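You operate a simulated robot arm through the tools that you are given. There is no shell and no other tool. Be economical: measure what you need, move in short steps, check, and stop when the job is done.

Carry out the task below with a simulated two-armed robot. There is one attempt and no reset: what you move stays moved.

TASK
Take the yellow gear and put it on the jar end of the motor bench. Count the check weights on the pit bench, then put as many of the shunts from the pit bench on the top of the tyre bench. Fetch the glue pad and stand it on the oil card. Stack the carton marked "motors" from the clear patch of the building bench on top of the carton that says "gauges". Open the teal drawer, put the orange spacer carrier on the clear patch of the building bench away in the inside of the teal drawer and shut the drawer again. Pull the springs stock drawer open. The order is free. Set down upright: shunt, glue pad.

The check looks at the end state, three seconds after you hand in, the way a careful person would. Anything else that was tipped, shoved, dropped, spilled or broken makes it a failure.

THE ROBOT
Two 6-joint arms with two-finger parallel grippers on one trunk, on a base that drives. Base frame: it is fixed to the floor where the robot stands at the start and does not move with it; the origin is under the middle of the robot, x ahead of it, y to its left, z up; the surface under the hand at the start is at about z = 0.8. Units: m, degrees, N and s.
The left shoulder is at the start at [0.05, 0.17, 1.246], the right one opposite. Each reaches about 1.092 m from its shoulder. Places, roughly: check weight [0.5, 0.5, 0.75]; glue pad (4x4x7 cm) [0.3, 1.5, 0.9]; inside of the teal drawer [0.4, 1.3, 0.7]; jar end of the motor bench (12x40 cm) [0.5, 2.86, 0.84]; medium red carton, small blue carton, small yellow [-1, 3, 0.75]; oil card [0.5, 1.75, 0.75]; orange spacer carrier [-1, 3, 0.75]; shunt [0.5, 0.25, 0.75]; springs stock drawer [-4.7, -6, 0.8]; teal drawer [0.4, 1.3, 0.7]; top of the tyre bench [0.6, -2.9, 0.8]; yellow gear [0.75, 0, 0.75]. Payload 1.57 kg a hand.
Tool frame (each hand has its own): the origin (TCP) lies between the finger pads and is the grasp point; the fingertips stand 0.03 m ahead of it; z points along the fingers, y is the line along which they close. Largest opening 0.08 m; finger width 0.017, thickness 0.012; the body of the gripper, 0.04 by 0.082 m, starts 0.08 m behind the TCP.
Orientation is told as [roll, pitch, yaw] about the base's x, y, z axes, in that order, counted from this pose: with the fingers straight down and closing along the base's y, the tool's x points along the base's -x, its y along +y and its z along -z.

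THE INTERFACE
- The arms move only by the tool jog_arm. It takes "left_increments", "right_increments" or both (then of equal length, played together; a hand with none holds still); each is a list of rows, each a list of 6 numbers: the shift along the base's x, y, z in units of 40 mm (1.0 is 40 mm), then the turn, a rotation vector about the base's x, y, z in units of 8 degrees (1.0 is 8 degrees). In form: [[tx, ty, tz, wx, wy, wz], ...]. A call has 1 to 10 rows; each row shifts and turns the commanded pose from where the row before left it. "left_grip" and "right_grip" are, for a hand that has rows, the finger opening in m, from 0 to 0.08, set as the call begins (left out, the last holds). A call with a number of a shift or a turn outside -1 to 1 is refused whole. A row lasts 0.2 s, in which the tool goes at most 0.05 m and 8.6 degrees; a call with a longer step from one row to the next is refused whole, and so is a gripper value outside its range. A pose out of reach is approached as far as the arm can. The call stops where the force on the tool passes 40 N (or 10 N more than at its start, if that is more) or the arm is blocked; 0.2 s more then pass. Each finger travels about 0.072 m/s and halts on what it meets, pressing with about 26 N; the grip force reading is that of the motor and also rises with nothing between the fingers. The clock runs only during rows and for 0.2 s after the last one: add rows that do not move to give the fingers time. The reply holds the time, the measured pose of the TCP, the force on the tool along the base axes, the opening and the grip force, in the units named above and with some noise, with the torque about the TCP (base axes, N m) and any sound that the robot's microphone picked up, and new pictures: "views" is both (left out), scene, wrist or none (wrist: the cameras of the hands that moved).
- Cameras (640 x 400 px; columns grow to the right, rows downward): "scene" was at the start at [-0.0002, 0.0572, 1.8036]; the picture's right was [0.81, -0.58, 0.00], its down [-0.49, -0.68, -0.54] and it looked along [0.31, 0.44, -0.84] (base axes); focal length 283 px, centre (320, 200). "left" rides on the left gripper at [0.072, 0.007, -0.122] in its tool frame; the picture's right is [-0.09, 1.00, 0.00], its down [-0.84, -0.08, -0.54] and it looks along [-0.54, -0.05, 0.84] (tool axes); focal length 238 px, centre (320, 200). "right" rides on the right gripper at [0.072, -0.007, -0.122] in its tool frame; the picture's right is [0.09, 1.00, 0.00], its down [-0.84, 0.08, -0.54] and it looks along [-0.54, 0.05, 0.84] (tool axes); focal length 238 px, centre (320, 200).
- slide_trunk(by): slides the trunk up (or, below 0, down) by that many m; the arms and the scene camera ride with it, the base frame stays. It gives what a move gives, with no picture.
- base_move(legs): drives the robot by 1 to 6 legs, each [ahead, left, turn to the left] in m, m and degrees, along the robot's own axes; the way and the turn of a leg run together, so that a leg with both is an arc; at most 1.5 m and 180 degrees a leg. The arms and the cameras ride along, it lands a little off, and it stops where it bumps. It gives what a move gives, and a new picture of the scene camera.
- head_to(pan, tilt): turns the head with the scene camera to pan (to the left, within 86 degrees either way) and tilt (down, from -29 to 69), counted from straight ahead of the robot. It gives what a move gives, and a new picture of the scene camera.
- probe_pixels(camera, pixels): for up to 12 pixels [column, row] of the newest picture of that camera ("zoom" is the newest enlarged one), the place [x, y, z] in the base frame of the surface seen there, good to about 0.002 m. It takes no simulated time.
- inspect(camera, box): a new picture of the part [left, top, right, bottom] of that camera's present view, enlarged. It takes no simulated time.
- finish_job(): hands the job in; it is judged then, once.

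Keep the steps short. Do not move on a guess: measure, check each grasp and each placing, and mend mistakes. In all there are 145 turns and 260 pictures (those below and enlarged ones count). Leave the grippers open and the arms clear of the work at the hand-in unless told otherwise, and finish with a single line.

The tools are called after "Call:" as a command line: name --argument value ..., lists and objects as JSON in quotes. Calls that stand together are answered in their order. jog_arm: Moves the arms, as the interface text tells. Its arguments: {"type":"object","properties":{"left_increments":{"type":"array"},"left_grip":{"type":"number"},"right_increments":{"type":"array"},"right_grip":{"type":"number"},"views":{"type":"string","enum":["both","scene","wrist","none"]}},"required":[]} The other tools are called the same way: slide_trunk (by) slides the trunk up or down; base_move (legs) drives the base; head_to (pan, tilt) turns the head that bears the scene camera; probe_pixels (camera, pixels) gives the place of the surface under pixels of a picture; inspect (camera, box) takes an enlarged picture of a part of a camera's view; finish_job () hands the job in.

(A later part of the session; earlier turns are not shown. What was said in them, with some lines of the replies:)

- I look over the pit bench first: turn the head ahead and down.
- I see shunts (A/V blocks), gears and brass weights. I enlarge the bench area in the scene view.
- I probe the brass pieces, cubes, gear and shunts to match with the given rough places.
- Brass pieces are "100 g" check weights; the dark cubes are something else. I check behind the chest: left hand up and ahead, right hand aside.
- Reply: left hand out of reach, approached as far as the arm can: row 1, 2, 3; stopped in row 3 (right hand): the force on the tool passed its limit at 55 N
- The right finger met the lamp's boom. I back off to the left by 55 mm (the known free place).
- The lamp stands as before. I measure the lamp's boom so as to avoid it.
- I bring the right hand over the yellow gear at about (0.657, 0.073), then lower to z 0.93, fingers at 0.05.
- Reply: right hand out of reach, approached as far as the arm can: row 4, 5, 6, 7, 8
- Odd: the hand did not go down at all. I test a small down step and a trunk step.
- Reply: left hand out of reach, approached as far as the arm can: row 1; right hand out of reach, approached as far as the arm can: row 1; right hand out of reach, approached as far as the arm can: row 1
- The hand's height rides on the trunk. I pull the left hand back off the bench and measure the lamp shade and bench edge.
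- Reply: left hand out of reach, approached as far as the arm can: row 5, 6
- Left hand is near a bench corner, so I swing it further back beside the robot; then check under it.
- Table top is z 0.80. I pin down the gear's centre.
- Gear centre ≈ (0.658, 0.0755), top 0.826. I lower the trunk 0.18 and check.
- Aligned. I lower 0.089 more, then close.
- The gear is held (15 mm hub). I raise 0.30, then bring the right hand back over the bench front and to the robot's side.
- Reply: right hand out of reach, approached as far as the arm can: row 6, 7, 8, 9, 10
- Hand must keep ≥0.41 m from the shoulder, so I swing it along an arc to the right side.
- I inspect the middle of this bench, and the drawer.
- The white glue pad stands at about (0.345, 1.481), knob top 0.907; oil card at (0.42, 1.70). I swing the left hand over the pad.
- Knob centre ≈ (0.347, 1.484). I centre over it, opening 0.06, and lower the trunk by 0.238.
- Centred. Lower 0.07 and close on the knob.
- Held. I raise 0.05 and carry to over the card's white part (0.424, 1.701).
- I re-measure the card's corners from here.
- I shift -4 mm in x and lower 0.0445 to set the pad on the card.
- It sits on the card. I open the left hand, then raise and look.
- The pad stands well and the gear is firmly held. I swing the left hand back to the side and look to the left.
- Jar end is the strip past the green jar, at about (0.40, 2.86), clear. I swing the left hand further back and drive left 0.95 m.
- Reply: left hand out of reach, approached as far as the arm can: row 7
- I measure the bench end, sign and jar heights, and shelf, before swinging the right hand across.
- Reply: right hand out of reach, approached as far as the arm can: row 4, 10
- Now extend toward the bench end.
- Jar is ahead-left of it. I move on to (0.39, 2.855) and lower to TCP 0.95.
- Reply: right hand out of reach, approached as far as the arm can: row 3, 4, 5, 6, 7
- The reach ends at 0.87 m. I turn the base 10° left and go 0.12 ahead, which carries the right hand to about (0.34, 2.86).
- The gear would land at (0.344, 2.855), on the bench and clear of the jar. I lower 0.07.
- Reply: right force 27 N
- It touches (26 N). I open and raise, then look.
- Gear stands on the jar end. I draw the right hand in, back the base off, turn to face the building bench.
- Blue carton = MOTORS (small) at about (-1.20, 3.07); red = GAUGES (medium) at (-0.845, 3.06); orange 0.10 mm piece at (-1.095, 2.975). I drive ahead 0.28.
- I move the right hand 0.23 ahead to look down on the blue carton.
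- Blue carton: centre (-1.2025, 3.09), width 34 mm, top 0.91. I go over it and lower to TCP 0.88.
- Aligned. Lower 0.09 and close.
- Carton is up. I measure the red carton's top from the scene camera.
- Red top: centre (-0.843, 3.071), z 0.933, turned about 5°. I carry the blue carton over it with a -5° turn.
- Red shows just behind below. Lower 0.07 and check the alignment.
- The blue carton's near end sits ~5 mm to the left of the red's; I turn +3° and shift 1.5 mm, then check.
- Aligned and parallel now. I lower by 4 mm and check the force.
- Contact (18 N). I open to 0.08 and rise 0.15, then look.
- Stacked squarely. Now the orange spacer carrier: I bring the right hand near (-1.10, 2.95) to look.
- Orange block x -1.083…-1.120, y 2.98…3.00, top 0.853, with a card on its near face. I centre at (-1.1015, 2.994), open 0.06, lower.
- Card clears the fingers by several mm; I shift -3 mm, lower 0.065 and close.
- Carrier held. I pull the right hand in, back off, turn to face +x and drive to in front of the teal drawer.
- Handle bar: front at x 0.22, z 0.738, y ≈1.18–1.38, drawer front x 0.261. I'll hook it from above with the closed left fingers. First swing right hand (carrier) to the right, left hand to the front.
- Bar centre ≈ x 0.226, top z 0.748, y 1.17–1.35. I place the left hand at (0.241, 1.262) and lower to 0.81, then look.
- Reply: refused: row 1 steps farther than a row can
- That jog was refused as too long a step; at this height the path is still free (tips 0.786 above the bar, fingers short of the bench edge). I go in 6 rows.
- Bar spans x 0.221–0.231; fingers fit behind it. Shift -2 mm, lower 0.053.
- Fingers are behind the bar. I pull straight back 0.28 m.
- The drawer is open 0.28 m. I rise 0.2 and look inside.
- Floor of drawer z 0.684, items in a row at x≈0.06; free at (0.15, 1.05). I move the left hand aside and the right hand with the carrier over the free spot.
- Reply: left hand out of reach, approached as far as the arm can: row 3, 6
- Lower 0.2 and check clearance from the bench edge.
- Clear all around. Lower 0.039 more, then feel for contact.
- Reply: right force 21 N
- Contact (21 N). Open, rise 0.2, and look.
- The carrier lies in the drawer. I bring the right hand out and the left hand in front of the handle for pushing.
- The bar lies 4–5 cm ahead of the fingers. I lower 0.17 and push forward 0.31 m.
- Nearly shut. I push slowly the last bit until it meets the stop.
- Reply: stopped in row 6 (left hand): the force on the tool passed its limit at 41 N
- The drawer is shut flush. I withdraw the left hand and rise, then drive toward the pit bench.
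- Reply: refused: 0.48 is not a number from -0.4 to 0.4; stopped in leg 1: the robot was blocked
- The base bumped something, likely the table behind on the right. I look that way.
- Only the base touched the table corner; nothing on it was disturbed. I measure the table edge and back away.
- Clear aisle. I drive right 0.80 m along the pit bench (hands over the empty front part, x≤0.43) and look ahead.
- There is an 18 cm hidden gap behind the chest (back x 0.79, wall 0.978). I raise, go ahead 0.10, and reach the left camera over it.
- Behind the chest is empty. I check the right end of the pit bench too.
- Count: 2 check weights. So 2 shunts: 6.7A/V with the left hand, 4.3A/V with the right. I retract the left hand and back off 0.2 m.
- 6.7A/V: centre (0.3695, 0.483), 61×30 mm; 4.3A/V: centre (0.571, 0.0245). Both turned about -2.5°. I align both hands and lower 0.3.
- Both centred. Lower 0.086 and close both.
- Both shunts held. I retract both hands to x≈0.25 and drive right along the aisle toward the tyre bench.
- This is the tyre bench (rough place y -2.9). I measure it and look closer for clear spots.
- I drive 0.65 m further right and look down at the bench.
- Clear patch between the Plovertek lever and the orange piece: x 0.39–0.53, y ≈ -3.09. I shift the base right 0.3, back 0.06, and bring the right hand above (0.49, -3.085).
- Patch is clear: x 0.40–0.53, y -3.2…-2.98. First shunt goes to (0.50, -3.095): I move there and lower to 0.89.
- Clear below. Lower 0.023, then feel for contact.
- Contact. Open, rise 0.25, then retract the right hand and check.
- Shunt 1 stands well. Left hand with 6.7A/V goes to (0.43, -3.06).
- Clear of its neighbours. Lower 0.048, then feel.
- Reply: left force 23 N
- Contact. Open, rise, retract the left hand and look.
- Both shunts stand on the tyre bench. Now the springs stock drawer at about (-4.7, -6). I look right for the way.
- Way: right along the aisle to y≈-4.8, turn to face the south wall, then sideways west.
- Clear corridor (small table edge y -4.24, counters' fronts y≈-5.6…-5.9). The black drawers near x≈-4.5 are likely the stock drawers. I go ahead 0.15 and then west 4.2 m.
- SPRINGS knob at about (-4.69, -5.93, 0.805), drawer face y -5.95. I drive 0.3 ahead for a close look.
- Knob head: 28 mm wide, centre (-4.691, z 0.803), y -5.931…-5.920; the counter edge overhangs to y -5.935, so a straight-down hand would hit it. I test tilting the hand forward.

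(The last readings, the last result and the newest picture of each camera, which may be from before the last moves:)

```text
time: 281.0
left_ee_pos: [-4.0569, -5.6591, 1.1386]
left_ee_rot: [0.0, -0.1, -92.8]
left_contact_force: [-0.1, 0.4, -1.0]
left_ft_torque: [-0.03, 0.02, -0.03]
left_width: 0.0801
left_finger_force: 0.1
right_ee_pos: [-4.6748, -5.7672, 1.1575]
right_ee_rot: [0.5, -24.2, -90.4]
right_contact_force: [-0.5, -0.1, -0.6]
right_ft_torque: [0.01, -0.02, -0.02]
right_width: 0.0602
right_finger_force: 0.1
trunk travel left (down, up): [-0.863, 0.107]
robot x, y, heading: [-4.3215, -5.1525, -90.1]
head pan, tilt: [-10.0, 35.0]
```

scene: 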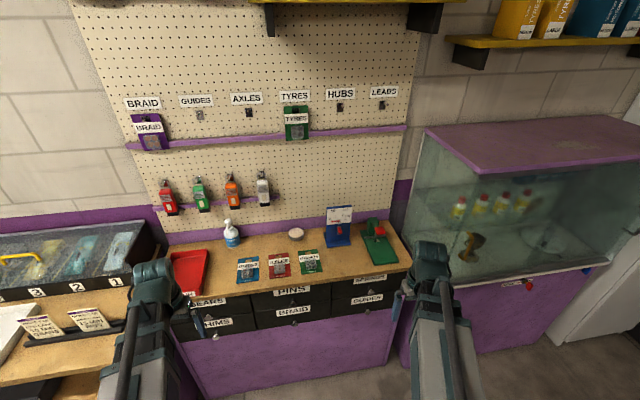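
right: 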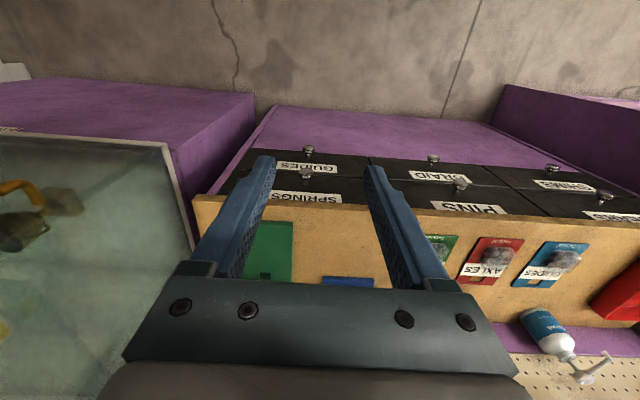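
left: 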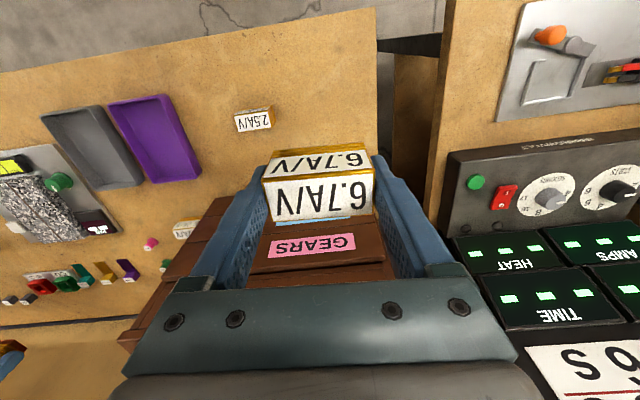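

Tilting works. I continue to about horizontal (88°), moving slightly forward.

Call:
jog_arm --right_increments '[[0, -0.3, 0.33, -1, 0, 0], [0, -0.3, 0.41, -1, 0, 0], [0, -0.3, 0.49, -1, 0, 0], [0, -0.3, 0.55, -1, 0, 0], [0, -0.3, 0.6, -1, 0, 0], [0, -0.3, 0.65, -1, 0, 0], [0, -0.3, 0.68, -1, 0, 0], [0, -0.3, 0.69, -1, 0, 0]]' --views "both"

```text
time: 282.8
left_ee_pos: [-4.0586, -5.6592, 1.1384]
left_ee_rot: [0.0, -0.1, -92.7]
left_contact_force: [-0.4, -1.1, -0.8]
left_ft_torque: [-0.01, 0.01, 0.01]
left_width: 0.0799
left_finger_force: 0.0
right_ee_pos: [-4.6764, -5.8647, 1.3492]
right_ee_rot: [12.6, -88.0, -102.5]
right_contact_force: [0.1, -0.6, 0.2]
right_ft_torque: [0.01, 0.02, -0.02]
right_width: 0.0599
right_finger_force: 0.0
right hand out of reach, approached as far as the arm can: row 1, 3, 5, 6, 7
trunk travel left (down, up): [-0.863, 0.107]
robot x, y, heading: [-4.3217, -5.1526, -90.0]
head pan, tilt: [-10.0, 35.0]
```

scene: 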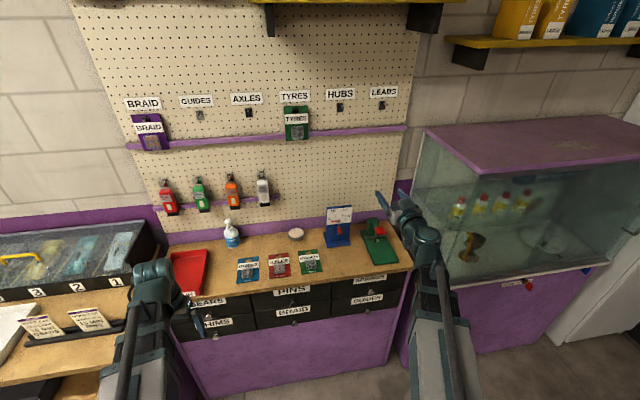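
right: 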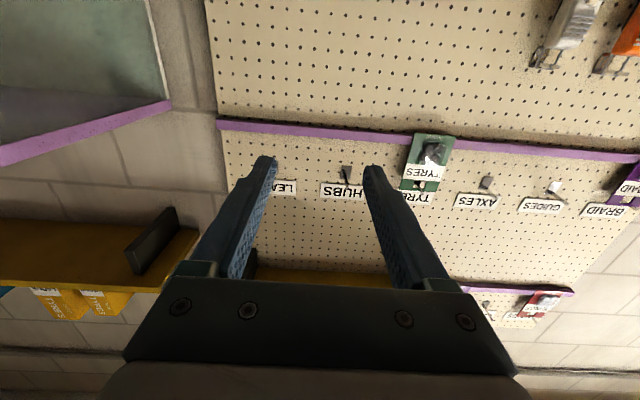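

Fingers now point level at the drawers. I bring the left hand away from the counter, align x to -4.691, and lower in two steps.

Call:
jog_arm --left_increments '[[0.8, 0.15, 0, 0, 0, 0], [0.8, 0.25, 0, 0, 0, 0], [0.8, 0.4, 0, 0, 0, 0], [0.8, 0.6, 0, 0, 0, 0], [0.7, 0.7, 0, 0, 0, 0], [0.7, 0.8, 0, 0, 0, 0]]' --right_increments '[[-0.18, 0.1, 0, 0, 0, 0], [-0.18, 0.1, 0, 0, 0, 0], [0, 0, 0, 0, 0, 0], [0, 0, 0, 0, 0, 0], [0, 0, 0, 0, 0, 0], [0, 0, 0, 0, 0, 0]]' --views "none"

Call:
slide_trunk --by -0.3

Call:
slide_trunk --by -0.2

Call:
head_to --pan -25 --tilt 35

Call:
inspect --camera "right" --box '[0, 0, 640, 400]'

```text
time: 284.2
left_ee_pos: [-3.8763, -5.5451, 1.1366]
left_ee_rot: [-0.2, 0.0, -92.8]
left_contact_force: [-1.2, 0.0, 0.8]
left_ft_torque: [-0.02, 0.0, 0.0]
left_width: 0.0798
left_finger_force: 0.1
right_ee_pos: [-4.6904, -5.8573, 1.3502]
right_ee_rot: [13.1, -87.9, -103.0]
right_contact_force: [-0.2, 0.2, 1.0]
right_ft_torque: [0.01, 0.02, -0.02]
right_width: 0.06
right_finger_force: 0.1
trunk travel left (down, up): [-0.863, 0.107]
robot x, y, heading: [-4.3215, -5.1519, -89.9]
head pan, tilt: [-10.0, 35.0]
```

```text
time: 287.2
left_ee_pos: [-3.8757, -5.5456, 0.8381]
left_ee_rot: [0.0, 0.0, -92.7]
left_contact_force: [0.0, 0.0, -0.1]
left_ft_torque: [0.01, -0.02, 0.04]
left_width: 0.0798
left_finger_force: 0.1
right_ee_pos: [-4.6897, -5.8571, 1.0493]
right_ee_rot: [13.4, -87.8, -103.1]
right_contact_force: [-0.7, -0.7, 0.4]
right_ft_torque: [0.01, -0.04, -0.01]
right_width: 0.06
right_finger_force: 0.1
trunk travel left (down, up): [-0.563, 0.407]
robot x, y, heading: [-4.3214, -5.1525, -89.9]
head pan, tilt: [-10.0, 35.0]
```

```text
time: 289.4
left_ee_pos: [-3.8757, -5.5451, 0.6379]
left_ee_rot: [0.0, 0.0, -92.7]
left_contact_force: [-0.6, 0.4, 0.2]
left_ft_torque: [0.03, 0.01, 0.0]
left_width: 0.08
left_finger_force: 0.0
right_ee_pos: [-4.6906, -5.8572, 0.851]
right_ee_rot: [13.5, -87.8, -103.3]
right_contact_force: [0.4, -0.7, -0.6]
right_ft_torque: [0.02, -0.02, -0.02]
right_width: 0.0601
right_finger_force: 0.1
trunk travel left (down, up): [-0.363, 0.607]
robot x, y, heading: [-4.3186, -5.1518, -90.2]
head pan, tilt: [-10.0, 35.0]
```

```text
time: 290.1
left_ee_pos: [-3.8755, -5.5445, 0.638]
left_ee_rot: [0.0, 0.0, -92.7]
left_contact_force: [-0.3, -0.4, 0.1]
left_ft_torque: [-0.03, 0.0, -0.02]
left_width: 0.0801
left_finger_force: 0.0
right_ee_pos: [-4.6898, -5.8571, 0.8503]
right_ee_rot: [13.5, -87.9, -103.3]
right_contact_force: [-0.4, -0.4, 1.0]
right_ft_torque: [0.03, 0.0, -0.01]
right_width: 0.06
right_finger_force: 0.1
trunk travel left (down, up): [-0.363, 0.607]
robot x, y, heading: [-4.3205, -5.151, -90.2]
head pan, tilt: [-25.0, 35.0]
```

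scene: 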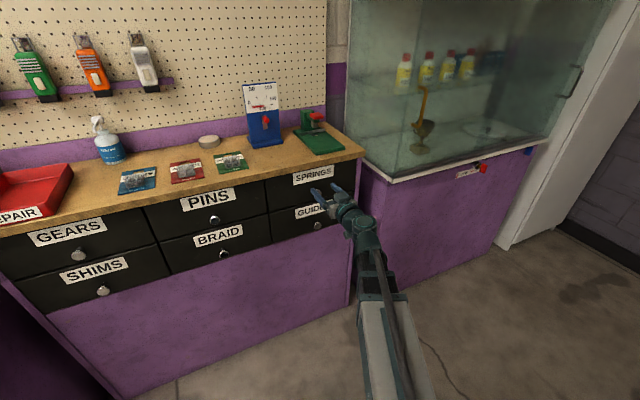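

```text
1.00 times, centred on (320, 200) of right (not enlarged: the box is as wide or as high as the picture)
```

zoom: 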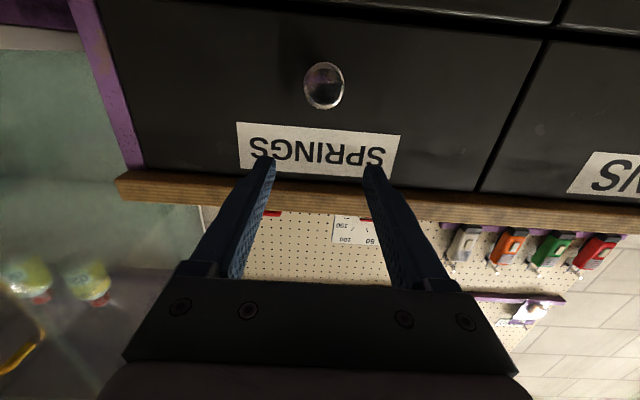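

The wrist camera sees the SPRINGS knob at (323, 86). I lower 0.047 and check alignment.

Call:
probe_pixels --camera "zoom" --pixels '[[323, 86], [306, 86], [341, 86], [323, 66], [323, 105]]'

Call:
slide_trunk --by -0.047

Call:
inspect --camera "right" --box '[160, 50, 480, 250]'

```text
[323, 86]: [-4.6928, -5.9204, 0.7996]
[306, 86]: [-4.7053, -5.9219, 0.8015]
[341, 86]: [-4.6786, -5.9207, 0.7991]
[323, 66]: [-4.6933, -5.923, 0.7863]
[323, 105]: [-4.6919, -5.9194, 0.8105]
```

```text
time: 291.0
left_ee_pos: [-3.8765, -5.5453, 0.5916]
left_ee_rot: [0.0, 0.0, -92.7]
left_contact_force: [-0.4, -0.3, 0.8]
left_ft_torque: [0.05, 0.0, 0.01]
left_width: 0.0799
left_finger_force: 0.0
right_ee_pos: [-4.69, -5.8561, 0.8028]
right_ee_rot: [13.5, -87.9, -103.3]
right_contact_force: [0.0, -0.9, 0.3]
right_ft_torque: [0.03, 0.03, 0.02]
right_width: 0.0599
right_finger_force: 0.1
trunk travel left (down, up): [-0.316, 0.654]
robot x, y, heading: [-4.3243, -5.1536, -90.1]
head pan, tilt: [-25.0, 35.0]
```

```text
2.00 times, centred on (320, 150) of right
```

zoom: 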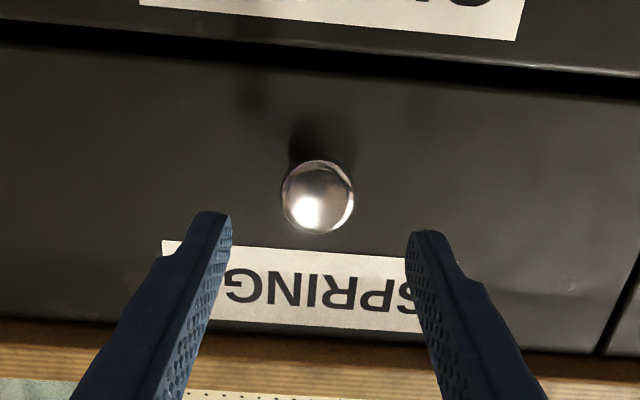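

Centred on the knob. Forward 56 mm and close.

Call:
jog_arm --right_increments '[[-0.02, -0.7, 0, 0, 0, 0], [-0.02, -0.7, 0, 0, 0, 0]]' --views "none"

Call:
jog_arm --right_increments '[[0, 0, 0, 0, 0, 0], [0, 0, 0, 0, 0, 0], [0, 0, 0, 0, 0, 0]]' --right_grip 0.0 --views "wrist"

```text
time: 291.6
left_ee_pos: [-3.8757, -5.545, 0.5925]
left_ee_rot: [0.0, 0.1, -92.6]
left_contact_force: [0.5, 0.4, 0.2]
left_ft_torque: [-0.01, 0.01, -0.02]
left_width: 0.0799
left_finger_force: 0.1
right_ee_pos: [-4.6911, -5.9124, 0.8031]
right_ee_rot: [13.3, -87.6, -103.0]
right_contact_force: [0.8, 0.2, -0.1]
right_ft_torque: [-0.01, 0.03, 0.02]
right_width: 0.06
right_finger_force: 0.1
trunk travel left (down, up): [-0.316, 0.654]
robot x, y, heading: [-4.3213, -5.1544, -89.7]
head pan, tilt: [-25.0, 35.0]
```

```text
time: 292.4
left_ee_pos: [-3.8756, -5.5442, 0.5921]
left_ee_rot: [0.0, 0.0, -92.7]
left_contact_force: [-0.2, -0.7, -0.4]
left_ft_torque: [-0.02, -0.02, -0.02]
left_width: 0.0801
left_finger_force: 0.0
right_ee_pos: [-4.6912, -5.9128, 0.8034]
right_ee_rot: [12.7, -87.6, -102.4]
right_contact_force: [4.4, 0.1, -1.0]
right_ft_torque: [-0.03, -0.04, 0.03]
right_width: 0.0312
right_finger_force: 40.2
trunk travel left (down, up): [-0.316, 0.654]
robot x, y, heading: [-4.3211, -5.1513, -90.2]
head pan, tilt: [-25.0, 35.0]
```

right: 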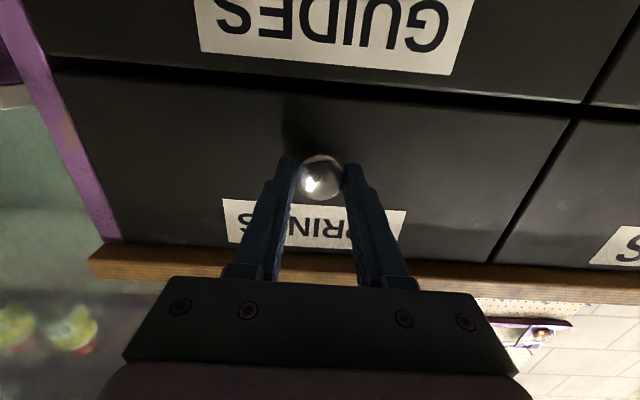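

Knob gripped. I pull straight out 0.13 m.

Call:
jog_arm --right_increments '[[0, 0.3, 0, 0, 0, 0], [0, 0.4, 0, 0, 0, 0], [0, 0.5, 0, 0, 0, 0], [0, 0.5, 0, 0, 0, 0], [0, 0.5, 0, 0, 0, 0], [0, 0.5, 0, 0, 0, 0], [0, 0.5, 0, 0, 0, 0]]' --views "both"

```text
time: 294.0
left_ee_pos: [-3.8752, -5.5447, 0.5912]
left_ee_rot: [-0.2, 0.0, -92.6]
left_contact_force: [0.6, -0.5, -1.2]
left_ft_torque: [0.01, 0.01, -0.01]
left_width: 0.0801
left_finger_force: 0.1
right_ee_pos: [-4.6912, -5.7842, 0.8032]
right_ee_rot: [12.7, -87.7, -102.5]
right_contact_force: [11.0, 2.4, -5.6]
right_ft_torque: [-0.2, -0.04, -0.03]
right_width: 0.0315
right_finger_force: 40.6
trunk travel left (down, up): [-0.316, 0.654]
robot x, y, heading: [-4.3196, -5.1488, -89.9]
head pan, tilt: [-25.0, 35.0]
```

scene: 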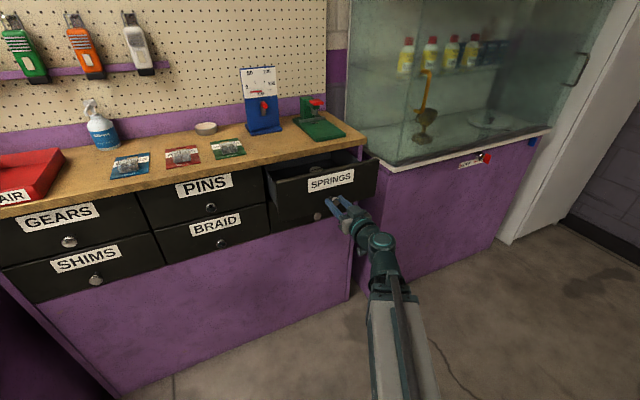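
right: 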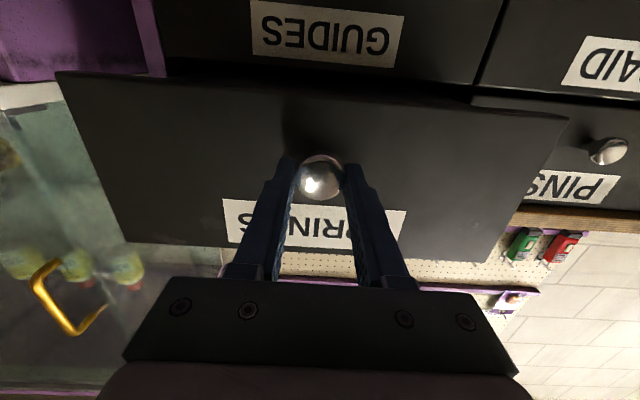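

Open 0.13 m. I pull a bit more by backing the base 0.09 m.

Call:
base_move --legs '[[-0.09, 0, 0]]'

```text
time: 295.1
left_ee_pos: [-3.8744, -5.4563, 0.5907]
left_ee_rot: [-0.1, 0.0, -92.6]
left_contact_force: [0.5, 0.0, -0.4]
left_ft_torque: [-0.01, 0.01, 0.0]
left_width: 0.08
left_finger_force: 0.0
right_ee_pos: [-4.69, -5.6962, 0.8021]
right_ee_rot: [11.4, -87.7, -101.2]
right_contact_force: [7.7, -0.5, -4.0]
right_ft_torque: [0.08, 0.06, 0.11]
right_width: 0.0314
right_finger_force: 40.3
trunk travel left (down, up): [-0.316, 0.654]
robot x, y, heading: [-4.3187, -5.0596, -90.0]
head pan, tilt: [-25.0, 35.0]
```

scene: 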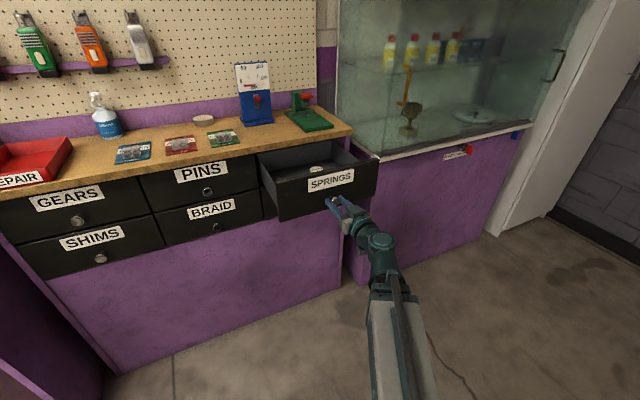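

The drawer is open about 0.22 m. I release, and back the base away.

Call:
jog_arm --right_increments '[[0, 0, 0, 0, 0, 0], [0, 0, 0, 0, 0, 0]]' --right_grip 0.07 --views "none"

Call:
base_move --legs '[[-0.2, 0, 0]]'

Call:
inspect --camera "scene" --box '[200, 80, 440, 230]'

```text
time: 295.7
left_ee_pos: [-3.8753, -5.4546, 0.591]
left_ee_rot: [0.0, 0.0, -92.8]
left_contact_force: [0.7, 0.3, 0.5]
left_ft_torque: [0.02, 0.0, 0.01]
left_width: 0.0802
left_finger_force: 0.1
right_ee_pos: [-4.6904, -5.6958, 0.8033]
right_ee_rot: [12.3, -87.7, -101.9]
right_contact_force: [-0.4, -0.6, 0.0]
right_ft_torque: [0.02, -0.02, -0.01]
right_width: 0.07
right_finger_force: 0.1
trunk travel left (down, up): [-0.316, 0.654]
robot x, y, heading: [-4.324, -5.0638, -89.9]
head pan, tilt: [-25.0, 35.0]
```

```text
time: 297.3
left_ee_pos: [-3.8736, -5.2512, 0.5902]
left_ee_rot: [0.1, 0.1, -92.4]
left_contact_force: [-0.2, 0.3, -0.1]
left_ft_torque: [0.0, -0.03, -0.01]
left_width: 0.0801
left_finger_force: 0.1
right_ee_pos: [-4.689, -5.4955, 0.8026]
right_ee_rot: [12.1, -87.7, -101.5]
right_contact_force: [0.7, 0.6, -0.6]
right_ft_torque: [-0.02, 0.0, 0.0]
right_width: 0.07
right_finger_force: 0.1
trunk travel left (down, up): [-0.316, 0.654]
robot x, y, heading: [-4.3203, -4.8574, -89.8]
head pan, tilt: [-25.0, 35.0]
```

scene: 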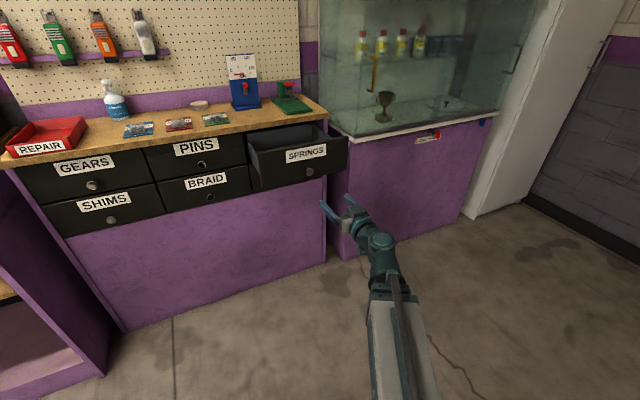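

```text
2.67 times, centred on (320, 155) of scene
```

zoom: 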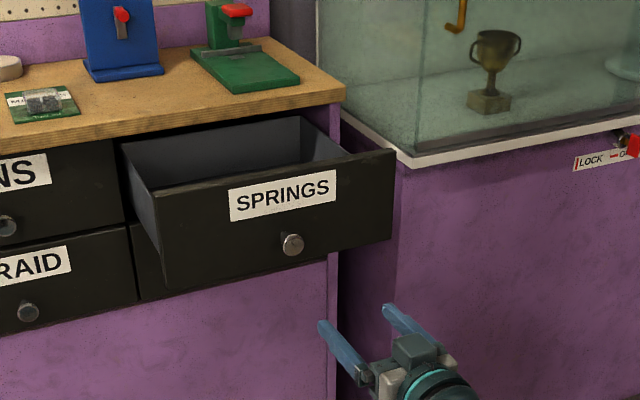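

The springs drawer stays open, the hands are open and clear, and each placing was checked. I hand in.

Call:
finish_job

```text
The job is handed in.
```

The job is handed in: yellow gear on the jar end, 2 check weights counted so 2 shunts on the tyre bench, glue pad on the oil card, motors on gauges, orange carrier shut in the teal drawer, springs drawer open; on the way a finger lightly touched the pit-bench lamp and the base bumped a table corner, and neither looked disturbed.
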